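You operate a simulated robot arm through the tools that you are given. There is no shell and no other tool. Be economical: measure what you need, move in short steps, check, and stop when the job is done.

Carry out the task below with a simulated robot arm. There is one attempt and no reset: what you move stays moved.

JOB
Screw home the loose pins of the blue and white shackles, then clamp the blue one in the vice.

Only the result counts: the job must be done as asked and must still hold three seconds after the hand-in. Knocking over, shifting, dropping, spilling or breaking anything else fails it.

ROBOT AND FRAMES
A 7-joint arm with a two-finger parallel gripper, fixed in place. Base frame: the origin is at the foot of the arm, x ahead of it, y to its left, z up; the work surface is at about z = 0.6. Readings come in cm, rad, newtons and seconds.
With the tool pointing down near the work surface it reaches from about 24 to 62 cm from the base axis. Its first joint turns from -1.152 to 1.152 rad. Payload 2.6 kg.
The TCP is the grasp point between the finger pads, 3 cm short of the fingertips. In the tool frame z runs along the fingers and y along their closing line. Largest opening 9.4 cm; finger width 2.8, thickness 1; the body of the gripper, 5 by 9.6 cm, starts 5.5 cm behind the TCP.
Orientation is that of the tool frame in the base frame, as [roll, pitch, yaw] about the fixed x, y, z axes, in that order (R = Rz(yaw) Ry(pitch) Rx(roll)). With the fingers straight down and closing along the base's y, the tool's x points along the base's -x, its y along +y and its z along -z.

CONTROLS
- The arm moves only by the tool play_rows. Its argument "motion" is a list of rows, each an object of numbers (a shift or turn left out is 0, a gripper value left out holds the last): "jaw": the gripper command, from -1 (fully open) to 1 (shut), values between in proportion; "dx", "dy", "dz": the shift along the tool's x, y, z in cm; "ax", "ay", "az": the turn, a rotation vector about the tool's x, y, z in rad. In form: [{"jaw": .., "dx": .., "dy": .., "dz": .., "ax": .., "ay": .., "az": ..}, ...]. A call has 1 to 8 rows; each row is the pose to reach, as a shift and turn from the pose commanded when the call began, along the tool's axes at that moment. Rows are played at 5 a second. More than 5 cm and 0.15 rad between two rows, or a gripper value outside its range, and nothing of the call is played. Where a pose cannot be reached the arm comes as near as it can. A force on the tool above 40 N (or 10 N above the force at the start of the call, whichever is more), or a blocked arm, ends the call early, and 0.2 s more pass. The fingers move at their own pace (about 7.2 cm/s each) and stop on an object; they squeeze with about 42 N. The grip force told is the motor's: it shows also when the fingers shut on nothing. Time passes only in rows, and 0.2 s behind the last, so rows that repeat a pose let the fingers close. It gives the time, the measured TCP pose, the force on the tool (base axes), the opening and the grip force at its end, in the units of the frame above (readings bear some noise), and new pictures: "pictures" is both (left out), scene, wrist or none.
- Cameras (640 x 400 px; columns grow to the right, rows downward): "scene" is fixed at [2.21, 42.42, 56.08]; the picture's right is [-0.88, -0.48, 0.00], its down [-0.28, 0.51, -0.81] and it looks along [0.39, -0.71, -0.58] (base axes); focal length 333 px, centre (320, 200). "wrist" rides on the gripper at [-3.7, 0, -5.8] in the tool frame; the picture's right is [0.00, -1.00, 0.00], its down [0.97, 0.00, -0.24] and it looks along [0.24, 0.00, 0.97] (tool axes); focal length 218 px, centre (320, 200). There is no depth. A picture from a camera that has moved, and an enlarged one, comes with that camera's place and axes in the base frame and with its lens.
- close_up(camera, box): a new picture of the part [left, top, right, bottom] of that camera's present view, enlarged. The clock stands still meanwhile.
- hand_in(): hands the job in; it is judged then, once.

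Go step by step. Nothing tells you positions but the pictures and the camera data: compare them with the known pose of the tool, close in by small moves and look again before you grip or let go. The budget is 120 turns and 150 pictures, counting those below and the enlarged ones. Unless the task says otherwise, let go and move clear before handing in, and close with one line.

The tools are called after "Request:" by a JSON object that holds its "op" and its "data". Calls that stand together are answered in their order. play_rows: Moves the arm, as the interface text tells. Its arguments: {"type":"object","properties":{"motion":{"type":"array","items":{"type":"object","properties":{"jaw":{"type":"number"},"dx":{"type":"number"},"dy":{"type":"number"},"dz":{"type":"number"},"ax":{"type":"number"},"ay":{"type":"number"},"az":{"type":"number"}}}},"pictures":{"type":"string","enum":["both","scene","wrist","none"]}},"required":["motion"]} The other tools are called the same way: close_up (camera, box) takes an enlarged picture of a part of a camera's view; hand_in () hands the job in.

At the start:

```text
t: 0.0
eef_pos: [31.79, -28.53, 26.36]
orientation: [-3.141, 0.003, -3.14]
force: [0.5, 0.4, 0.5]
width: 9.41
grasp_force: 0.1
```

scene: 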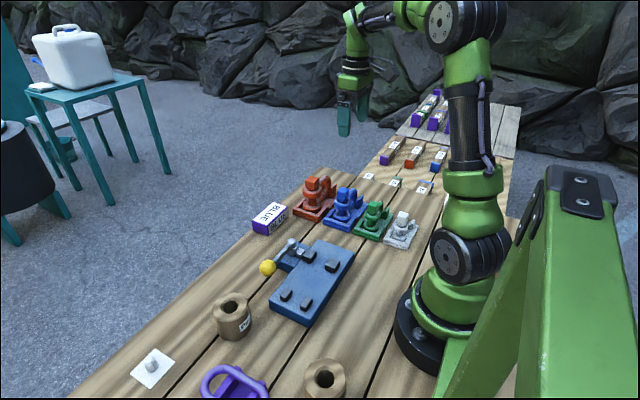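
wrist: 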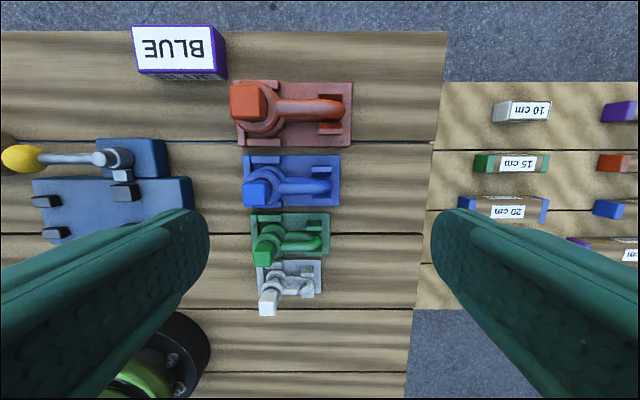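

I see four shackles (red, blue, green, white) on cradles, and a toggle vice with a yellow-knobbed lever. I'll enlarge the views first.

Request:
{"op": "close_up", "data": {"camera": "scene", "box": [240, 160, 440, 285]}}

Request:
{"op": "close_up", "data": {"camera": "wrist", "box": [210, 60, 370, 330]}}

Request:
{"op": "close_up", "data": {"camera": "scene", "box": [240, 225, 370, 335]}}

```text
3.20 times, centred on (340, 222) of scene
camera zoom: at [2.21, 42.42, 56.08], right [-0.88, -0.48, 0.0], down [-0.28, 0.51, -0.81], along [0.39, -0.71, -0.58], focal length 1065 px, centre (256, 128)
```

zoom: 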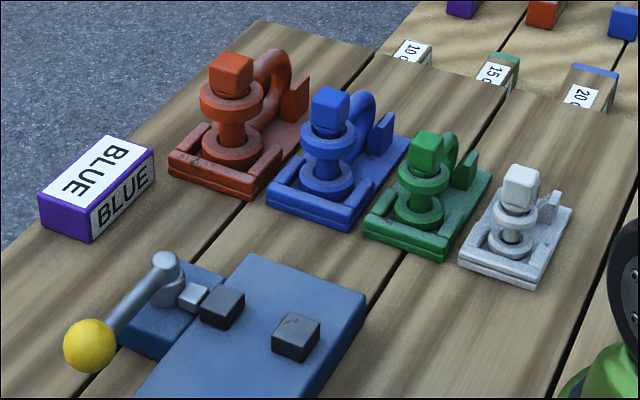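

```text
1.48 times, centred on (290, 195) of wrist
camera zoom: at [35.65, -28.5, 32.13], right [0.0, -1.0, 0.0], down [-0.97, 0.0, 0.24], along [-0.24, 0.0, -0.97], focal length 323 px, centre (364, 207)
```

zoom: 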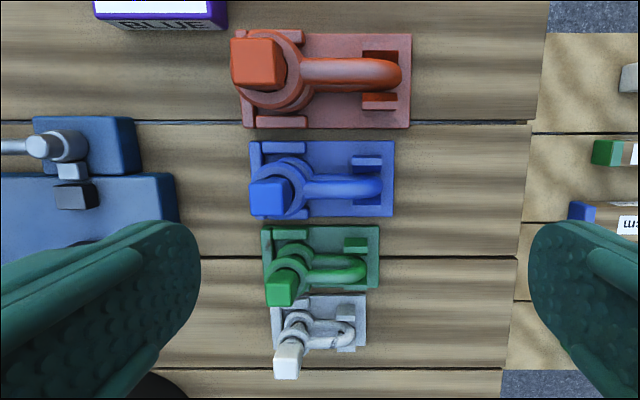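

```text
3.64 times, centred on (305, 280) of scene
camera zoom: at [2.21, 42.42, 56.08], right [-0.88, -0.48, 0.0], down [-0.28, 0.51, -0.81], along [0.39, -0.71, -0.58], focal length 1210 px, centre (374, -91)
```

zoom: 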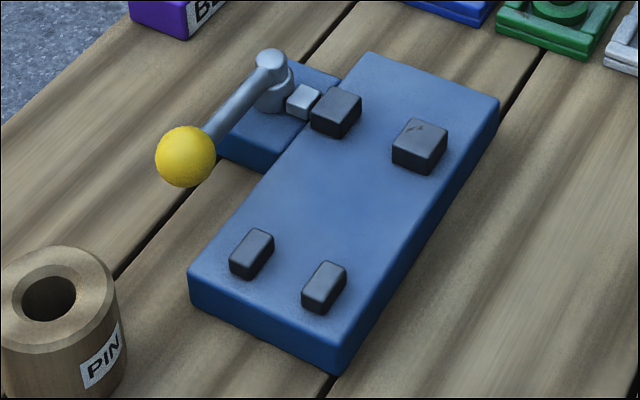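

Pins stand vertical with square heads on top, and the bows extend toward -y. I'll zoom in more to judge how far out each pin is, and look at the rest of the table.

Request:
{"op": "close_up", "data": {"camera": "scene", "box": [322, 180, 372, 240]}}

Request:
{"op": "close_up", "data": {"camera": "scene", "box": [375, 200, 425, 255]}}

Request:
{"op": "close_up", "data": {"camera": "scene", "box": [100, 280, 400, 400]}}

Request:
{"op": "close_up", "data": {"camera": "scene", "box": [350, 80, 470, 200]}}

```text
6.67 times, centred on (347, 210) of scene
camera zoom: at [2.21, 42.42, 56.08], right [-0.88, -0.48, 0.0], down [-0.28, 0.51, -0.81], along [0.39, -0.71, -0.58], focal length 2219 px, centre (140, 133)
```

zoom: 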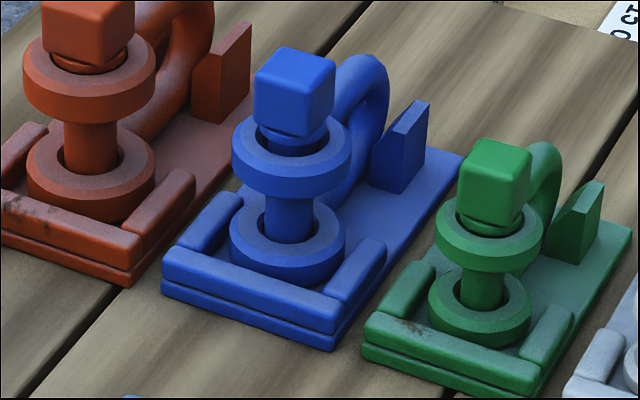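

```text
7.27 times, centred on (400, 228) of scene
camera zoom: at [2.21, 42.42, 56.08], right [-0.88, -0.48, 0.0], down [-0.28, 0.51, -0.81], along [0.39, -0.71, -0.58], focal length 2420 px, centre (-262, 0)
```

zoom: 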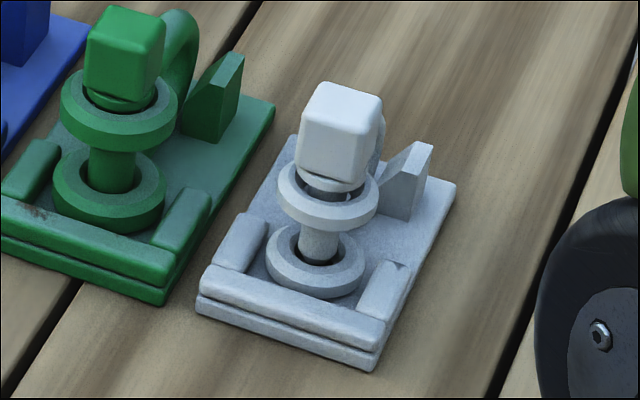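

```text
2.13 times, centred on (250, 340) of scene
camera zoom: at [2.21, 42.42, 56.08], right [-0.88, -0.48, 0.0], down [-0.28, 0.51, -0.81], along [0.39, -0.71, -0.58], focal length 710 px, centre (469, -99)
```

zoom: 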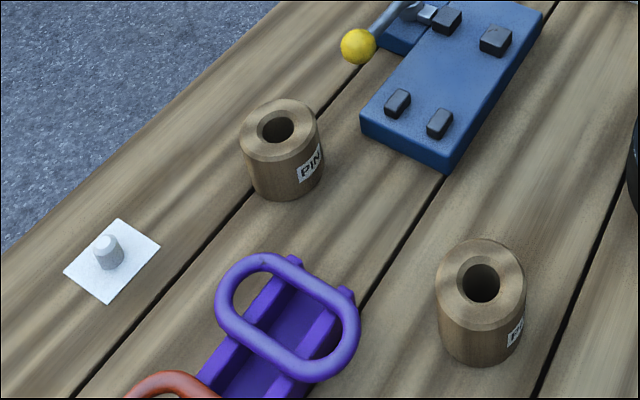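

```text
3.33 times, centred on (410, 140) of scene
camera zoom: at [2.21, 42.42, 56.08], right [-0.88, -0.48, 0.0], down [-0.28, 0.51, -0.81], along [0.39, -0.71, -0.58], focal length 1109 px, centre (20, 400)
```

zoom: 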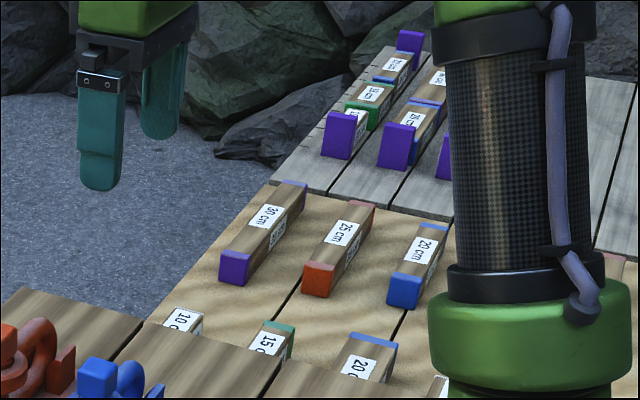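

All four pins look a little out. I'll move for a top-down view of the shackles and the vice.

Request:
{"op": "play_rows", "data": {"motion": [{"dy": 4}, {"dy": 8}, {"dy": 12}, {"dy": 16}, {"dy": 20}, {"dy": 24}], "pictures": "wrist"}}

```text
t: 1.4
eef_pos: [31.61, -4.4, 26.32]
orientation: [3.141, 0.0, 3.141]
force: [-0.3, 0.9, -0.8]
width: 9.39
grasp_force: 0.2
camera wrist: at [35.53, -4.37, 31.99], right [0.0, -1.0, 0.0], down [-0.97, 0.0, 0.24], along [-0.24, 0.0, -0.97], focal length 218 px, centre (320, 200)
```

wrist: 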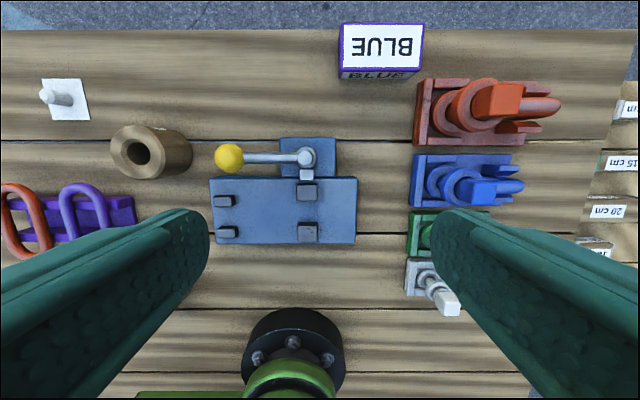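

Request:
{"op": "close_up", "data": {"camera": "wrist", "box": [195, 125, 375, 255]}}

Request:
{"op": "close_up", "data": {"camera": "wrist", "box": [400, 60, 580, 220]}}

```text
3.08 times, centred on (285, 190) of wrist
camera zoom: at [35.53, -4.37, 31.99], right [0.0, -1.0, 0.0], down [-0.97, 0.0, 0.24], along [-0.24, 0.0, -0.97], focal length 672 px, centre (428, 231)
```

zoom: 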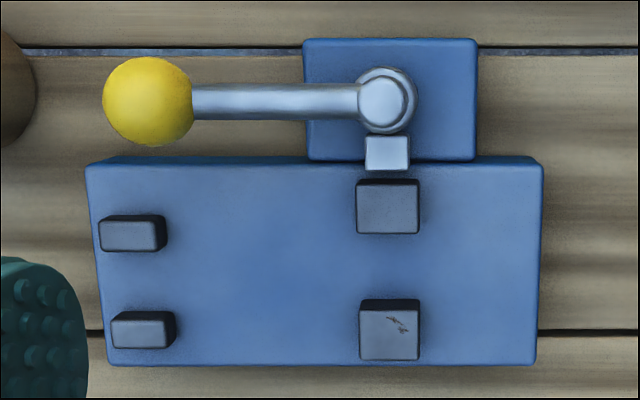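

```text
2.50 times, centred on (490, 140) of wrist
camera zoom: at [35.53, -4.37, 31.99], right [0.0, -1.0, 0.0], down [-0.97, 0.0, 0.24], along [-0.24, 0.0, -0.97], focal length 546 px, centre (-105, 350)
```

zoom: 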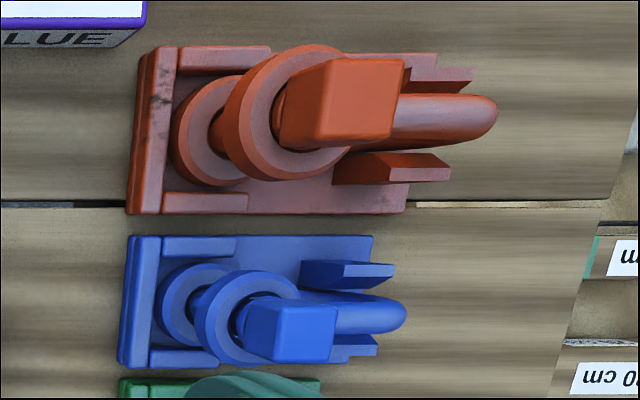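

The vice has a moving jaw and a fixed jaw near y=-2.7, plus guide blocks near y=8.8. Now I'll go above the blue pin head, at about (30.4, -21.4, 8.8), for a close look.

Request:
{"op": "play_rows", "data": {"motion": [{"dx": 0.3, "dy": -4, "dz": 1}, {"dx": 0.6, "dy": -8.5, "dz": 2}, {"dx": 0.9, "dy": -13, "dz": 3}, {"dx": 1.2, "dy": -17, "dz": 4}, {"dx": 1.2, "dy": -17, "dz": 8}, {"dx": 1.2, "dy": -17, "dz": 10}], "pictures": "both"}}

```text
t: 2.8
eef_pos: [30.57, -21.33, 16.24]
orientation: [-3.141, 0.0, 3.141]
force: [-0.1, -0.5, 0.2]
width: 9.42
grasp_force: 0.0
camera wrist: at [34.35, -21.35, 22.02], right [0.0, -1.0, 0.0], down [-0.97, 0.0, 0.24], along [-0.24, 0.0, -0.97], focal length 218 px, centre (320, 200)
```

scene: 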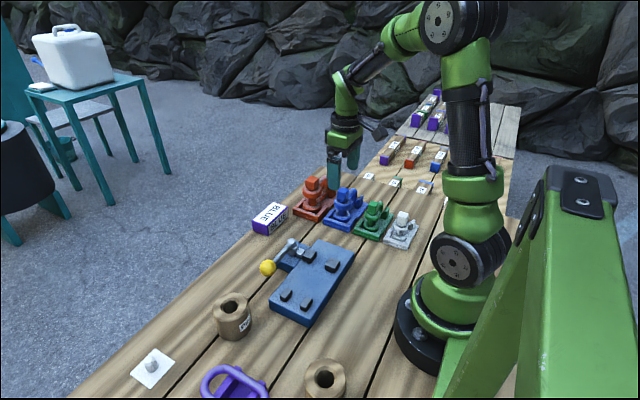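
wrist: 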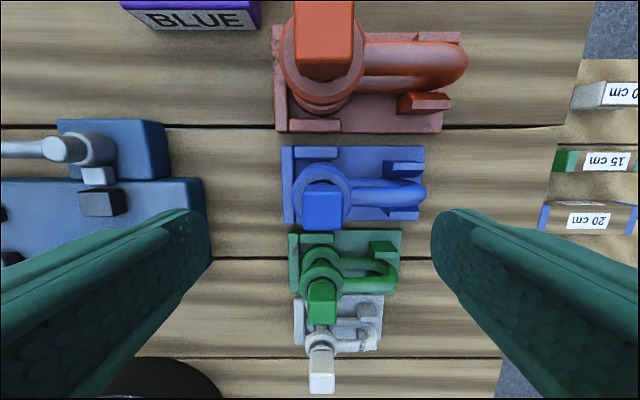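

Request:
{"op": "close_up", "data": {"camera": "wrist", "box": [270, 135, 440, 245]}}

Request:
{"op": "close_up", "data": {"camera": "wrist", "box": [270, 220, 430, 400]}}

```text
3.64 times, centred on (355, 190) of wrist
camera zoom: at [34.35, -21.35, 22.02], right [0.0, -1.0, 0.0], down [-0.97, 0.0, 0.24], along [-0.24, 0.0, -0.97], focal length 794 px, centre (193, 236)
```

zoom: 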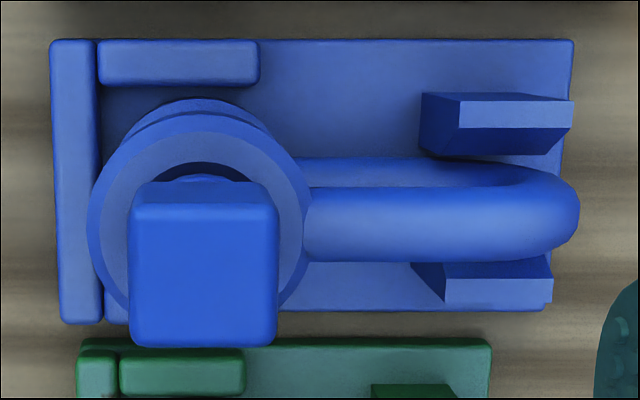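

```text
2.22 times, centred on (350, 310) of wrist
camera zoom: at [34.35, -21.35, 22.02], right [0.0, -1.0, 0.0], down [-0.97, 0.0, 0.24], along [-0.24, 0.0, -0.97], focal length 485 px, centre (253, -44)
```

zoom: 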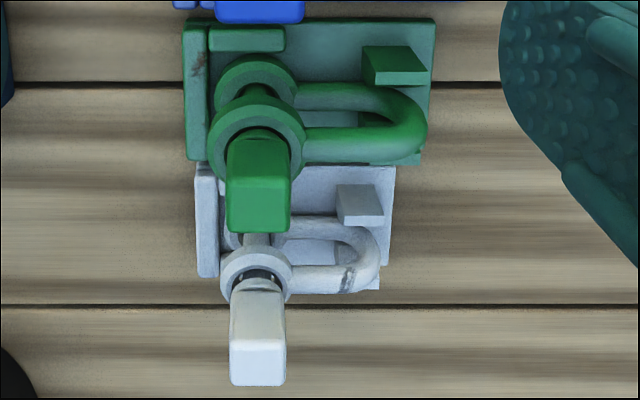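

The blue head is square to the axes, about 2.5 cm wide, centred near (30.35, -21.53). I'll narrow the jaws, descend onto the head, grip it and look.

Request:
{"op": "play_rows", "data": {"motion": [{"jaw": -0.06, "dx": 0.22, "dy": -0.2, "dz": 1}, {"dx": 0.22, "dy": -0.2, "dz": 3}, {"dx": 0.22, "dy": -0.2, "dz": 4.5}, {"dx": 0.22, "dy": -0.2, "dz": 5.5}, {"dx": 0.22, "dy": -0.2, "dz": 6.4}], "pictures": "both"}}

Request:
{"op": "close_up", "data": {"camera": "scene", "box": [310, 160, 390, 240]}}

```text
t: 4.0
eef_pos: [30.51, -21.7, 9.92]
orientation: [3.141, -0.001, -3.141]
force: [-0.3, 0.0, 0.5]
width: 4.98
grasp_force: 0.1
camera wrist: at [34.25, -21.71, 15.67], right [0.0, -1.0, 0.0], down [-0.97, 0.0, 0.24], along [-0.24, 0.0, -0.97], focal length 218 px, centre (320, 200)
```

scene: 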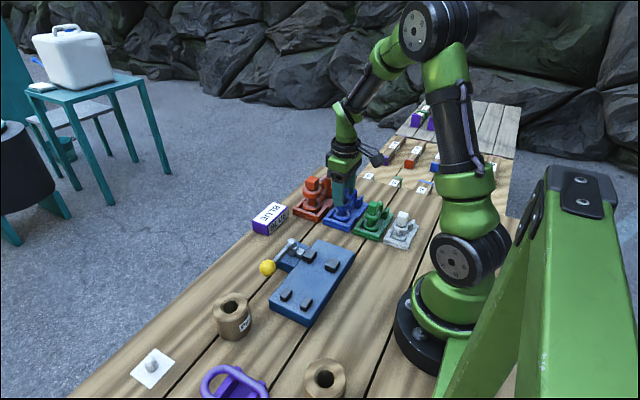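
wrist: 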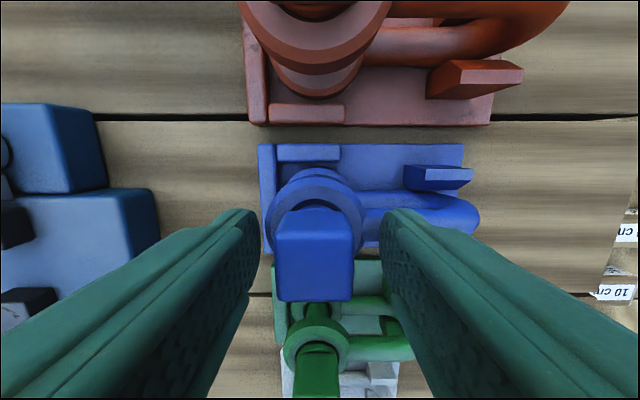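

```text
5.00 times, centred on (350, 200) of scene
camera zoom: at [2.21, 42.42, 56.08], right [-0.88, -0.48, 0.0], down [-0.28, 0.51, -0.81], along [0.39, -0.71, -0.58], focal length 1664 px, centre (170, 200)
```

zoom: 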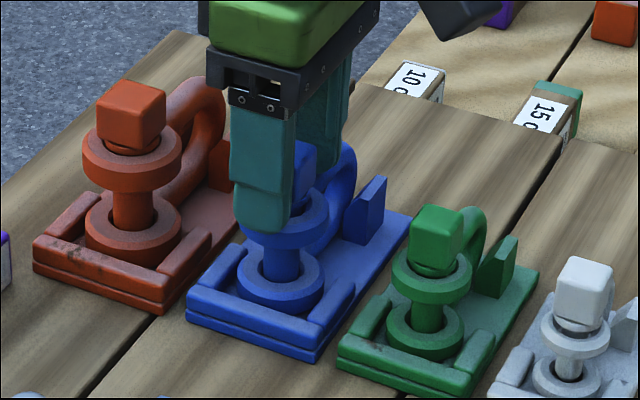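

The fingers straddle the head. I'll close and try a first turn, clockwise seen from above.

Request:
{"op": "play_rows", "data": {"motion": [{"dx": 0.12, "dy": 0.12}, {"jaw": 1, "dx": 0.12, "dy": 0.12}, {"dx": 0.12, "dy": 0.12}, {"dx": 0.12, "dy": 0.12}], "pictures": "wrist"}}

Request:
{"op": "play_rows", "data": {"motion": [{"az": 0.12}, {"az": 0.24}, {"az": 0.36}, {"az": 0.48}], "pictures": "both"}}

Request:
{"op": "close_up", "data": {"camera": "scene", "box": [310, 160, 390, 240]}}

```text
t: 5.0
eef_pos: [30.27, -21.46, 9.99]
orientation: [3.141, -0.001, 3.141]
force: [0.1, 2.6, 0.6]
width: 2.96
grasp_force: 41.6
camera wrist: at [34.13, -21.56, 15.71], right [0.0, -1.0, 0.0], down [-0.97, 0.0, 0.24], along [-0.24, 0.0, -0.97], focal length 218 px, centre (320, 200)
```

wrist: 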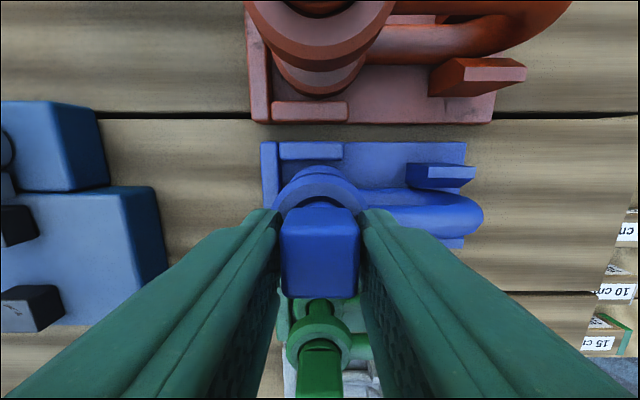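

```text
t: 6.0
eef_pos: [30.28, -21.5, 10.06]
orientation: [3.141, 0.0, 2.658]
force: [0.2, 1.8, -0.6]
width: 2.98
grasp_force: 41.9
camera wrist: at [33.7, -23.29, 15.7], right [-0.46, -0.89, 0.0], down [-0.86, 0.45, 0.24], along [-0.21, 0.11, -0.97], focal length 218 px, centre (320, 200)
```

scene: 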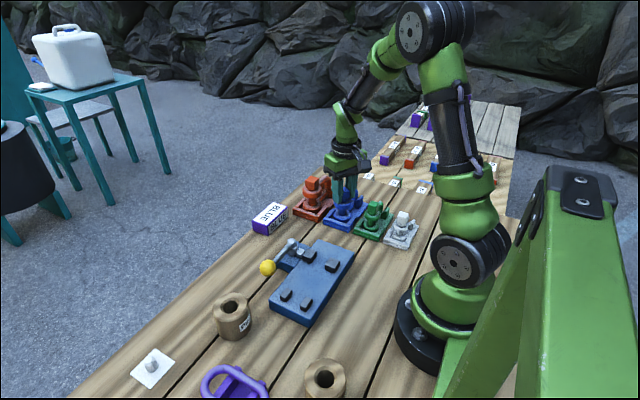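
wrist: 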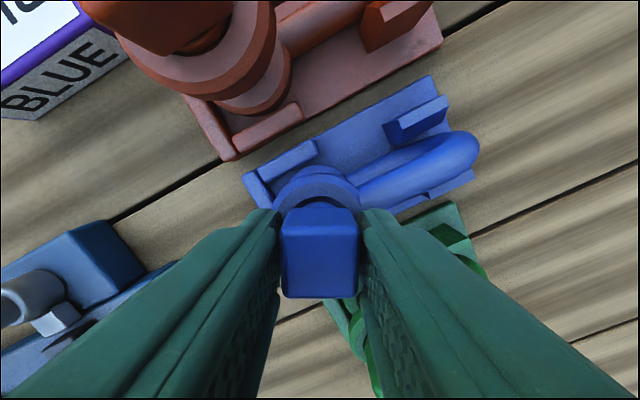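

```text
5.00 times, centred on (350, 200) of scene
camera zoom: at [2.21, 42.42, 56.08], right [-0.88, -0.48, 0.0], down [-0.28, 0.51, -0.81], along [0.39, -0.71, -0.58], focal length 1664 px, centre (170, 200)
```

zoom: 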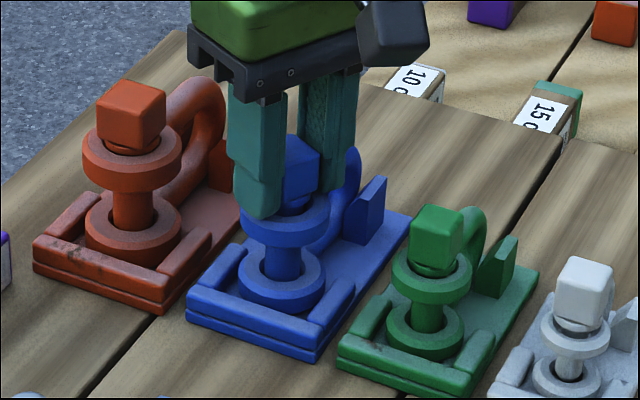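

The head turns freely with the hand and the shackle stays put. I'll continue.

Request:
{"op": "play_rows", "data": {"motion": [{"az": 0.14}, {"az": 0.28}, {"az": 0.42}, {"az": 0.56}, {"az": 0.7}, {"az": 0.84}, {"az": 0.98}, {"az": 1.09}], "pictures": "both"}}

Request:
{"op": "close_up", "data": {"camera": "scene", "box": [310, 160, 390, 240]}}

```text
t: 7.8
eef_pos: [30.46, -21.54, 10.02]
orientation: [-3.141, 0.0, 1.57]
force: [-0.5, 0.2, -3.0]
width: 2.97
grasp_force: 42.0
camera wrist: at [30.44, -25.26, 15.73], right [-1.0, 0.0, 0.0], down [0.0, 0.97, 0.24], along [0.0, 0.24, -0.97], focal length 218 px, centre (320, 200)
```

scene: 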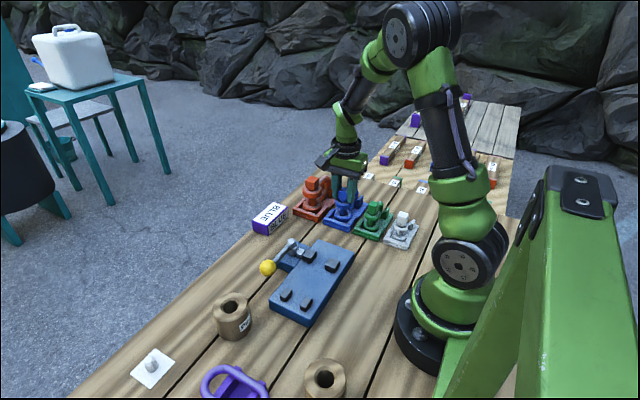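
wrist: 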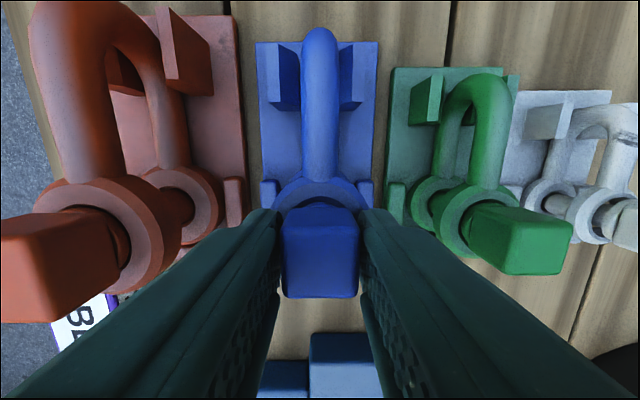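

```text
5.00 times, centred on (350, 200) of scene
camera zoom: at [2.21, 42.42, 56.08], right [-0.88, -0.48, 0.0], down [-0.28, 0.51, -0.81], along [0.39, -0.71, -0.58], focal length 1664 px, centre (170, 200)
```

zoom: 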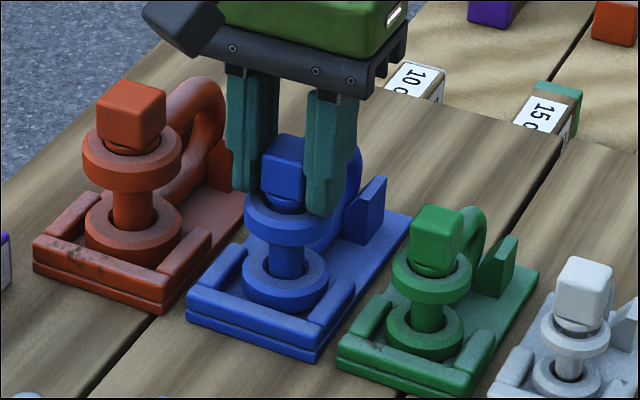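

Ninety degrees are done, with a small vertical force building. I'll keep turning to see how far the wrist goes.

Request:
{"op": "play_rows", "data": {"motion": [{"az": 0.14}, {"az": 0.28}, {"az": 0.42}, {"az": 0.56}, {"az": 0.7}, {"az": 0.84}, {"az": 0.98}, {"az": 1.1}], "pictures": "none"}}

Request:
{"op": "close_up", "data": {"camera": "scene", "box": [310, 160, 390, 240]}}

```text
t: 9.6
eef_pos: [30.3, -21.52, 10.07]
orientation: [3.141, -0.001, 0.47]
force: [13.1, -2.6, -7.7]
width: 2.98
grasp_force: 41.9
```

```text
5.00 times, centred on (350, 200) of scene
camera zoom: at [2.21, 42.42, 56.08], right [-0.88, -0.48, 0.0], down [-0.28, 0.51, -0.81], along [0.39, -0.71, -0.58], focal length 1664 px, centre (170, 200)
```

zoom: 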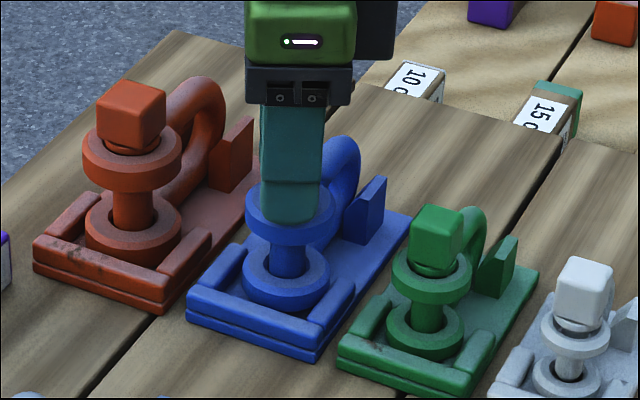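

Force is building (13 N sideways, 7.7 N down), so the pin may be dragging the tool down. I'll ease down a little and read again.

Request:
{"op": "play_rows", "data": {"motion": [{"dz": 0.15}, {"dz": 0.3}], "pictures": "both"}}

```text
t: 10.2
eef_pos: [30.29, -21.55, 9.68]
orientation: [3.141, -0.002, 0.471]
force: [16.1, 3.2, 3.9]
width: 2.98
grasp_force: 42.0
camera wrist: at [27.16, -23.24, 15.51], right [-0.45, 0.89, 0.0], down [0.86, 0.44, 0.24], along [0.22, 0.11, -0.97], focal length 218 px, centre (320, 200)
```

scene: 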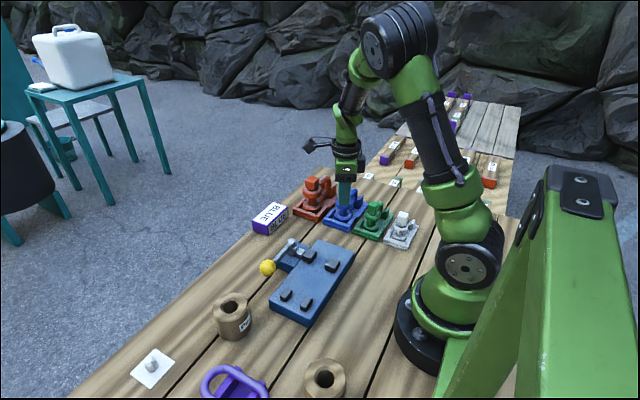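
wrist: 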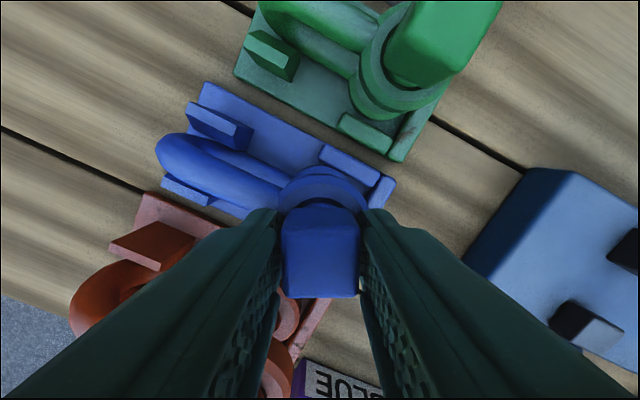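

I'll release, rise slightly and check how far the head has dropped.

Request:
{"op": "play_rows", "data": {"motion": [{"jaw": -0.06}, {"jaw": -0.06}, {"dz": -2}, {"dz": -6}], "pictures": "none"}}

Request:
{"op": "close_up", "data": {"camera": "scene", "box": [322, 180, 372, 240]}}

Request:
{"op": "close_up", "data": {"camera": "wrist", "box": [200, 100, 440, 300]}}

```text
t: 11.2
eef_pos: [30.23, -21.49, 15.51]
orientation: [3.141, 0.002, 0.472]
force: [0.4, 0.5, -0.1]
width: 4.98
grasp_force: 0.1
```

```text
6.67 times, centred on (347, 210) of scene
camera zoom: at [2.21, 42.42, 56.08], right [-0.88, -0.48, 0.0], down [-0.28, 0.51, -0.81], along [0.39, -0.71, -0.58], focal length 2219 px, centre (140, 133)
```

zoom: 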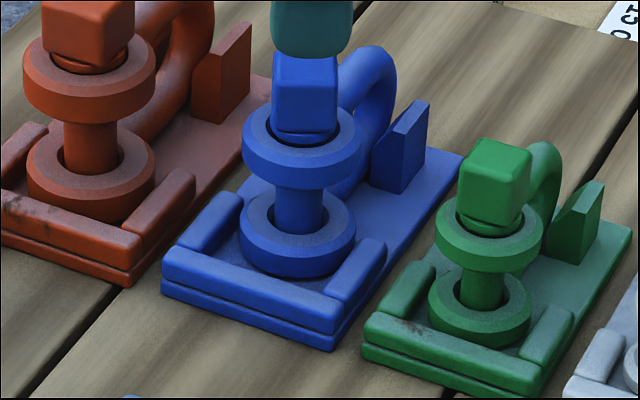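

```text
2.00 times, centred on (320, 200) of wrist
camera zoom: at [27.07, -23.32, 21.3], right [-0.45, 0.89, 0.0], down [0.87, 0.44, 0.24], along [0.21, 0.11, -0.97], focal length 436 px, centre (320, 200)
```

zoom: 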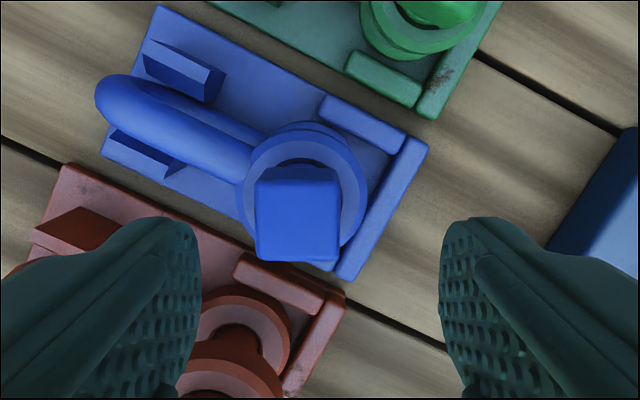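

The shackle slid about 0.6 cm back in its cradle and the head sits lower. I'll lift clear to compare the gap with the red and green pins.

Request:
{"op": "play_rows", "data": {"motion": [{"dz": -4}, {"dz": -6, "az": -0.14}, {"dz": -6, "az": -0.28}, {"dz": -6, "az": -0.42}, {"dz": -6, "az": -0.56}, {"dz": -6, "az": -0.7}, {"dz": -6, "az": -0.84}, {"dz": -6, "az": -0.98}], "pictures": "none"}}

Request:
{"op": "close_up", "data": {"camera": "scene", "box": [327, 180, 367, 220]}}

Request:
{"op": "close_up", "data": {"camera": "scene", "box": [297, 168, 337, 208]}}

Request:
{"op": "close_up", "data": {"camera": "scene", "box": [382, 205, 422, 245]}}

Request:
{"op": "close_up", "data": {"camera": "wrist", "box": [200, 100, 440, 300]}}

```text
t: 13.0
eef_pos: [30.24, -21.68, 21.68]
orientation: [-3.141, 0.001, 1.454]
force: [-0.5, 0.5, -0.2]
width: 5.0
grasp_force: 0.1
```

```text
10.00 times, centred on (347, 200) of scene
camera zoom: at [2.21, 42.42, 56.08], right [-0.88, -0.48, 0.0], down [-0.28, 0.51, -0.81], along [0.39, -0.71, -0.58], focal length 3328 px, centre (50, 200)
```

zoom: 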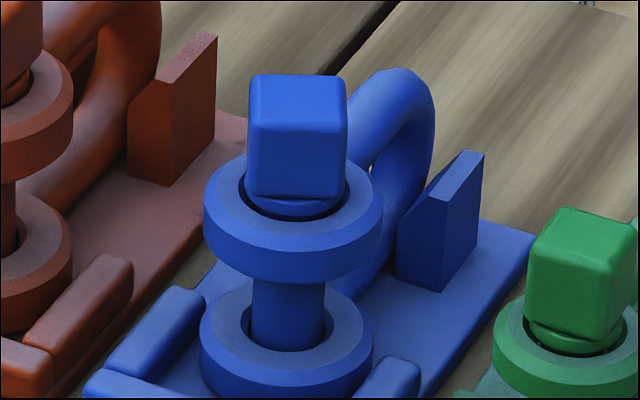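

```text
10.00 times, centred on (317, 188) of scene
camera zoom: at [2.21, 42.42, 56.08], right [-0.88, -0.48, 0.0], down [-0.28, 0.51, -0.81], along [0.39, -0.71, -0.58], focal length 3328 px, centre (350, 320)
```

zoom: 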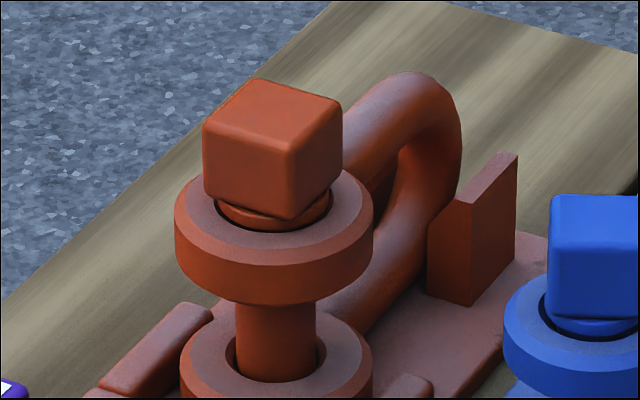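

```text
10.00 times, centred on (402, 225) of scene
camera zoom: at [2.21, 42.42, 56.08], right [-0.88, -0.48, 0.0], down [-0.28, 0.51, -0.81], along [0.39, -0.71, -0.58], focal length 3328 px, centre (-500, -50)
```

zoom: 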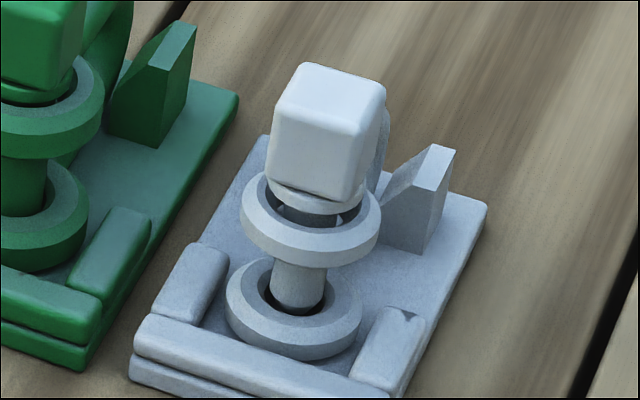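

```text
2.00 times, centred on (320, 200) of wrist
camera zoom: at [29.93, -25.32, 27.4], right [-0.99, 0.12, 0.0], down [0.11, 0.96, 0.24], along [0.03, 0.24, -0.97], focal length 436 px, centre (320, 200)
```

zoom: 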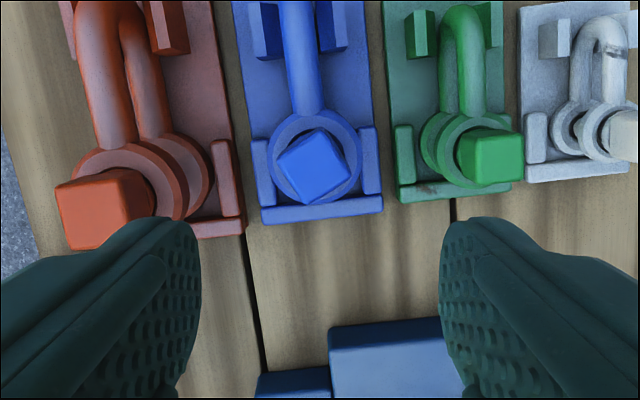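

Blue's flange now sits level with its eye, as on red and green, while white's is still about 0.5 cm up. I'll test that blue is tight: regrip at yaw 2.04 and try turning further.

Request:
{"op": "play_rows", "data": {"motion": [{"dx": -0.43, "dy": 0.36, "dz": 1, "az": -0.14}, {"dx": -0.43, "dy": 0.36, "dz": 4, "az": -0.28}, {"dx": -0.43, "dy": 0.36, "dz": 6, "az": -0.42}, {"dx": -0.43, "dy": 0.36, "dz": 8, "az": -0.54}, {"dx": -0.43, "dy": 0.36, "dz": 9, "az": -0.586}], "pictures": "wrist"}}

```text
t: 14.2
eef_pos: [30.47, -21.93, 12.73]
orientation: [-3.141, -0.001, 2.039]
force: [0.2, -0.1, 0.0]
width: 4.98
grasp_force: 0.0
camera wrist: at [32.26, -25.32, 18.5], right [-0.89, -0.45, 0.0], down [-0.44, 0.87, 0.24], along [-0.11, 0.21, -0.97], focal length 218 px, centre (320, 200)
```

wrist: 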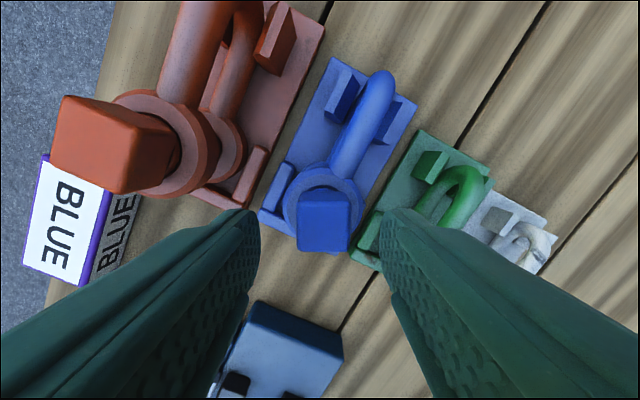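

Aligned. I'll descend, grip and test the tightness with a modest turn.

Request:
{"op": "play_rows", "data": {"motion": [{"dy": -0.12, "dz": 1.5}, {"dy": -0.12, "dz": 2.9}, {"jaw": 1, "dy": -0.12, "dz": 2.9}, {"dy": -0.12, "dz": 2.9}, {"dy": -0.12, "dz": 2.9}], "pictures": "none"}}

Request:
{"op": "play_rows", "data": {"motion": [{"az": 0.12}, {"az": 0.24}, {"az": 0.36}], "pictures": "wrist"}}

Request:
{"op": "close_up", "data": {"camera": "scene", "box": [327, 180, 367, 220]}}

```text
t: 15.4
eef_pos: [30.54, -21.95, 9.78]
orientation: [3.14, 0.002, 2.037]
force: [-0.6, -1.4, 0.0]
width: 2.92
grasp_force: 42.0
```

```text
t: 16.2
eef_pos: [30.56, -22.01, 9.8]
orientation: [-3.14, 0.0, 1.677]
force: [1.3, 0.7, 0.4]
width: 2.93
grasp_force: 42.3
camera wrist: at [31.03, -25.73, 15.55], right [-0.99, -0.1, 0.0], down [-0.1, 0.97, 0.24], along [-0.03, 0.24, -0.97], focal length 218 px, centre (320, 200)
```

wrist: 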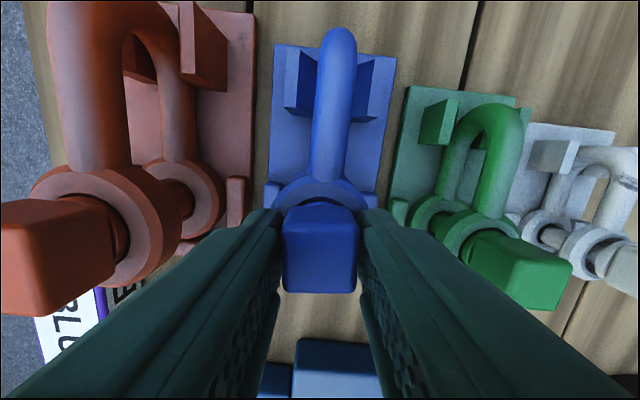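

```text
10.00 times, centred on (347, 200) of scene
camera zoom: at [2.21, 42.42, 56.08], right [-0.88, -0.48, 0.0], down [-0.28, 0.51, -0.81], along [0.39, -0.71, -0.58], focal length 3328 px, centre (50, 200)
```

zoom: 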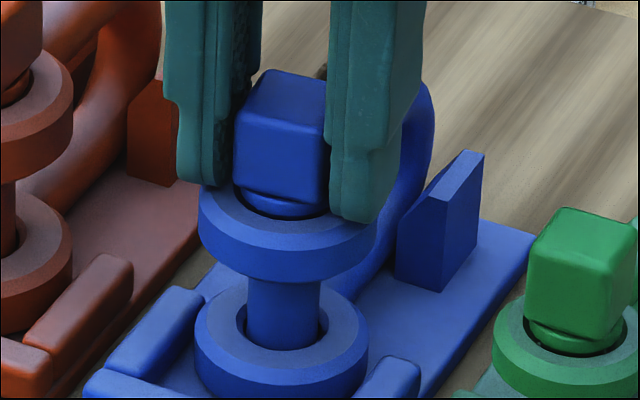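

It still turns easily, so I'll continue while watching the forces.

Request:
{"op": "play_rows", "data": {"motion": [{"az": 0.14}, {"az": 0.28}, {"az": 0.42}, {"az": 0.56}, {"az": 0.7}, {"az": 0.84}, {"az": 0.98}, {"az": 1.12}], "pictures": "wrist"}}

Request:
{"op": "close_up", "data": {"camera": "scene", "box": [327, 180, 367, 220]}}

```text
t: 18.0
eef_pos: [30.35, -22.4, 9.81]
orientation: [3.137, 0.002, 0.556]
force: [6.0, -5.9, 11.3]
width: 3.36
grasp_force: 42.3
camera wrist: at [27.38, -24.29, 15.54], right [-0.53, 0.85, 0.0], down [0.83, 0.51, 0.24], along [0.2, 0.12, -0.97], focal length 218 px, centre (320, 200)
```

wrist: 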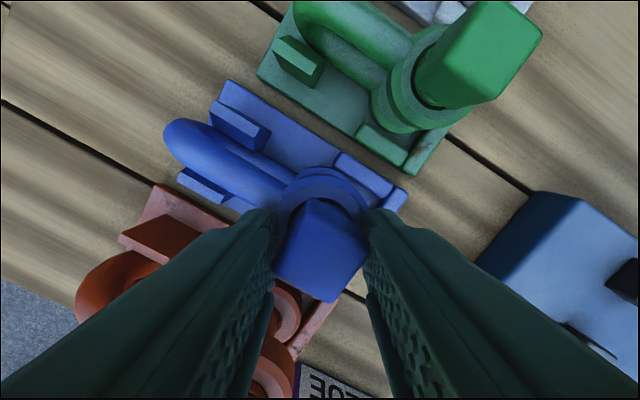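

```text
10.00 times, centred on (347, 200) of scene
camera zoom: at [2.21, 42.42, 56.08], right [-0.88, -0.48, 0.0], down [-0.28, 0.51, -0.81], along [0.39, -0.71, -0.58], focal length 3328 px, centre (50, 200)
```

zoom: 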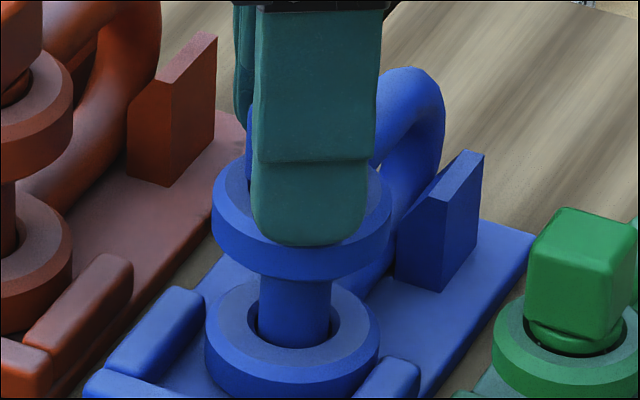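

The head has now slipped about 25° in the fingers, so the blue pin is up against its stop. I'll release, lift and look.

Request:
{"op": "play_rows", "data": {"motion": [{"jaw": -0.3}, {"jaw": -0.06}, {"dz": -2}, {"dz": -6}, {"dz": -10}, {"dz": -10, "az": -0.14}, {"dz": -10, "az": -0.28}, {"dz": -10, "az": -0.42}], "pictures": "wrist"}}

Request:
{"op": "close_up", "data": {"camera": "scene", "box": [327, 180, 367, 220]}}

Request:
{"op": "close_up", "data": {"camera": "wrist", "box": [200, 100, 440, 300]}}

```text
t: 19.8
eef_pos: [30.49, -21.98, 19.81]
orientation: [-3.141, 0.001, 0.98]
force: [0.6, -0.5, -0.2]
width: 4.99
grasp_force: 0.1
camera wrist: at [28.56, -25.13, 25.56], right [-0.83, 0.56, 0.0], down [0.54, 0.81, 0.24], along [0.13, 0.2, -0.97], focal length 218 px, centre (320, 200)
```

wrist: 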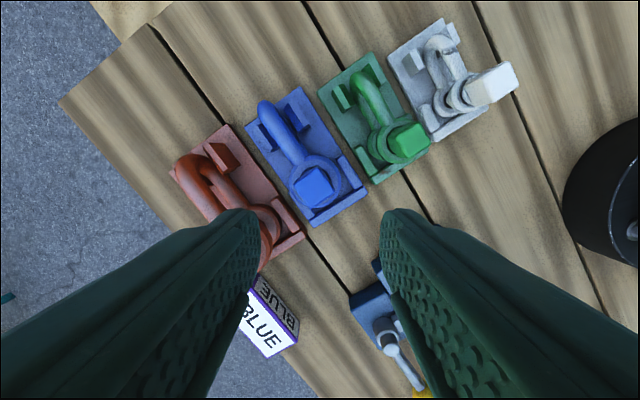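

```text
10.00 times, centred on (347, 200) of scene
camera zoom: at [2.21, 42.42, 56.08], right [-0.88, -0.48, 0.0], down [-0.28, 0.51, -0.81], along [0.39, -0.71, -0.58], focal length 3328 px, centre (50, 200)
```

zoom: 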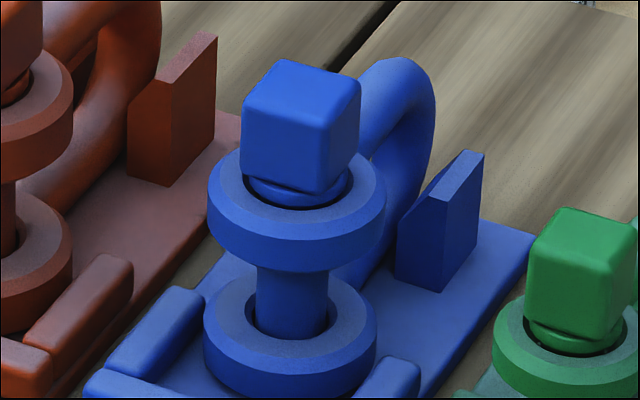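

```text
2.00 times, centred on (320, 200) of wrist
camera zoom: at [28.56, -25.13, 25.56], right [-0.83, 0.56, 0.0], down [0.54, 0.81, 0.24], along [0.13, 0.2, -0.97], focal length 436 px, centre (320, 200)
```

zoom: 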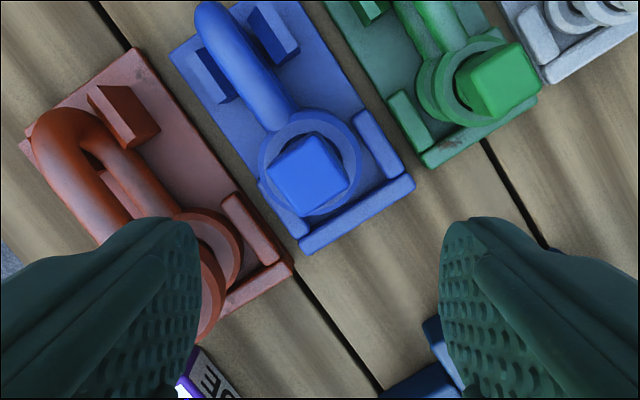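

Blue's flange is flush with its eye and the pin is tight. Next is white: I'll travel above it while unwinding the wrist toward yaw π.

Request:
{"op": "play_rows", "data": {"motion": [{"dx": -1, "dy": -1.6, "az": -0.14}, {"dx": -2, "dy": -3.2, "az": -0.28}, {"dx": -3, "dy": -4.8, "az": -0.42}, {"dx": -4, "dy": -6.4, "az": -0.56}, {"dx": -5, "dy": -8, "az": -0.7}, {"dx": -6, "dy": -9.6, "az": -0.84}, {"dx": -7, "dy": -11.2, "az": -0.98}, {"dx": -7.68, "dy": -12.3, "az": -1.12}], "pictures": "none"}}

Request:
{"op": "play_rows", "data": {"motion": [{"az": -0.14}, {"az": -0.28}, {"az": -0.42}, {"az": -0.56, "dz": 1}, {"az": -0.7, "dz": 2}, {"az": -0.84, "dz": 3}, {"az": -0.98, "dz": 4}, {"az": -1.06, "dz": 5}], "pictures": "both"}}

Request:
{"op": "close_up", "data": {"camera": "wrist", "box": [230, 130, 410, 300]}}

```text
t: 21.6
eef_pos: [16.1, -21.59, 19.65]
orientation: [-3.14, 0.0, 2.099]
force: [0.6, -0.1, 0.3]
width: 4.98
grasp_force: 0.0
```

```text
t: 23.4
eef_pos: [16.17, -21.54, 14.83]
orientation: [3.141, -0.001, -3.123]
force: [0.8, 0.4, 0.4]
width: 4.98
grasp_force: 0.1
camera wrist: at [19.95, -21.56, 20.55], right [0.02, -1.0, 0.0], down [-0.97, -0.02, 0.24], along [-0.24, 0.0, -0.97], focal length 218 px, centre (320, 200)
```

scene: 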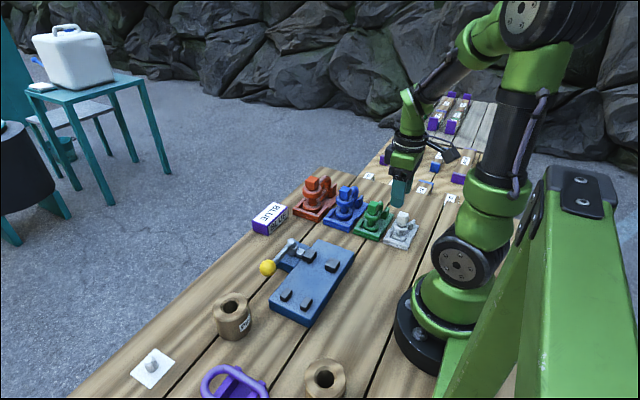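
wrist: 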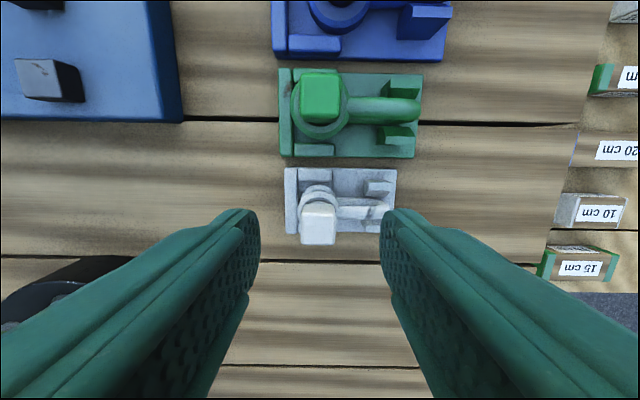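

```text
2.35 times, centred on (320, 215) of wrist
camera zoom: at [19.95, -21.56, 20.55], right [0.02, -1.0, 0.0], down [-0.97, -0.02, 0.24], along [-0.24, 0.0, -0.97], focal length 514 px, centre (320, 165)
```

zoom: 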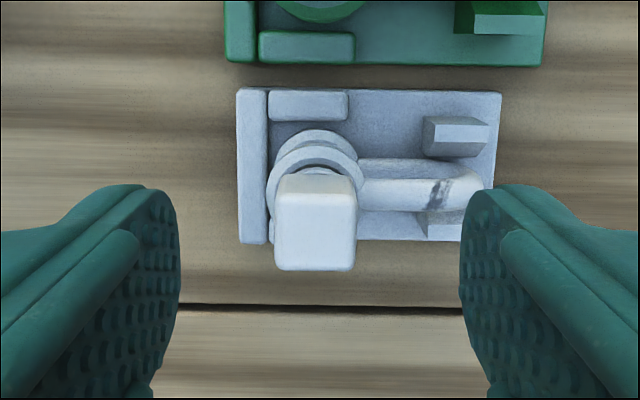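

The white head is about 2.1 cm wide, aligned, at about (14.7, -21.46). I'll descend, grip and turn.

Request:
{"op": "play_rows", "data": {"motion": [{"dx": 1.47, "dy": 0.05, "dz": 1}, {"dx": 1.47, "dy": 0.05, "dz": 3}, {"dx": 1.47, "dy": 0.05, "dz": 5}, {"dx": 1.47, "dy": 0.05, "dz": 6.3}], "pictures": "wrist"}}

Request:
{"op": "close_up", "data": {"camera": "scene", "box": [375, 195, 425, 245]}}

```text
t: 24.4
eef_pos: [14.62, -21.62, 8.37]
orientation: [-3.139, 0.0, -3.124]
force: [0.3, -0.6, -0.5]
width: 4.96
grasp_force: 0.1
camera wrist: at [18.41, -21.61, 14.26], right [0.02, -1.0, 0.0], down [-0.97, -0.02, 0.24], along [-0.24, 0.0, -0.97], focal length 218 px, centre (320, 200)
```

wrist: 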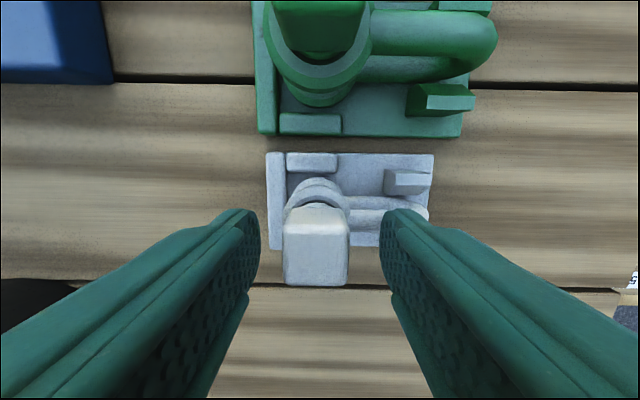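

```text
8.00 times, centred on (400, 220) of scene
camera zoom: at [2.21, 42.42, 56.08], right [-0.88, -0.48, 0.0], down [-0.28, 0.51, -0.81], along [0.39, -0.71, -0.58], focal length 2662 px, centre (-320, 40)
```

zoom: 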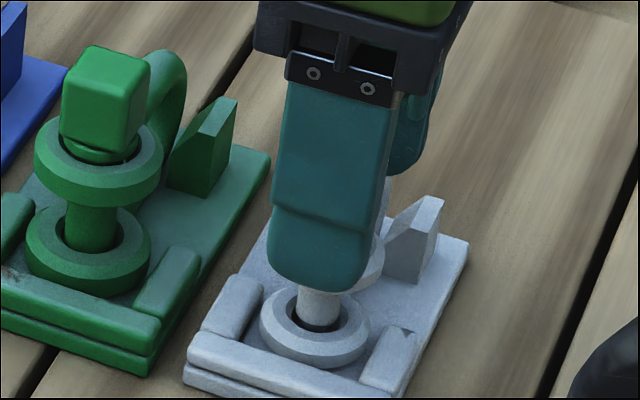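

Request:
{"op": "play_rows", "data": {"motion": [{"dy": 0.12}, {"jaw": 1, "dy": 0.12}, {"dy": 0.12}, {"dy": 0.12}, {"dy": 0.12}], "pictures": "none"}}

Request:
{"op": "play_rows", "data": {"motion": [{"az": 0.14}, {"az": 0.28}, {"az": 0.42}, {"az": 0.56}, {"az": 0.7}, {"az": 0.84}, {"az": 0.98}, {"az": 1.12}], "pictures": "wrist"}}

Request:
{"op": "close_up", "data": {"camera": "scene", "box": [375, 195, 425, 245]}}

```text
t: 25.6
eef_pos: [14.59, -21.48, 8.49]
orientation: [3.141, -0.001, -3.125]
force: [0.9, 0.8, -0.3]
width: 2.63
grasp_force: 42.3
```

```text
t: 27.4
eef_pos: [14.48, -21.46, 8.47]
orientation: [-3.141, -0.001, 2.036]
force: [-0.1, -0.3, -1.8]
width: 2.64
grasp_force: 41.5
camera wrist: at [16.27, -24.69, 14.23], right [-0.89, -0.45, 0.0], down [-0.43, 0.87, 0.24], along [-0.11, 0.21, -0.97], focal length 218 px, centre (320, 200)
```

wrist: 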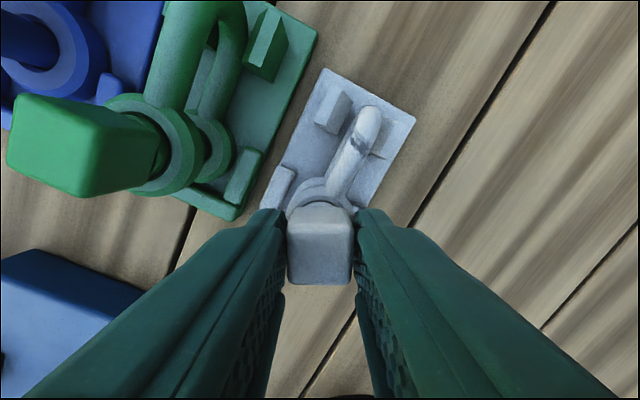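

```text
8.00 times, centred on (400, 220) of scene
camera zoom: at [2.21, 42.42, 56.08], right [-0.88, -0.48, 0.0], down [-0.28, 0.51, -0.81], along [0.39, -0.71, -0.58], focal length 2662 px, centre (-320, 40)
```

zoom: 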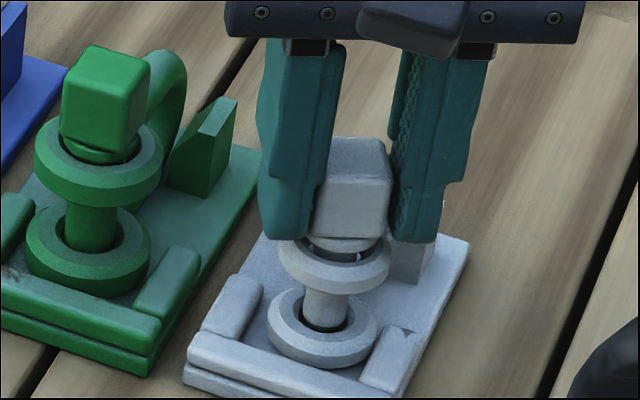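

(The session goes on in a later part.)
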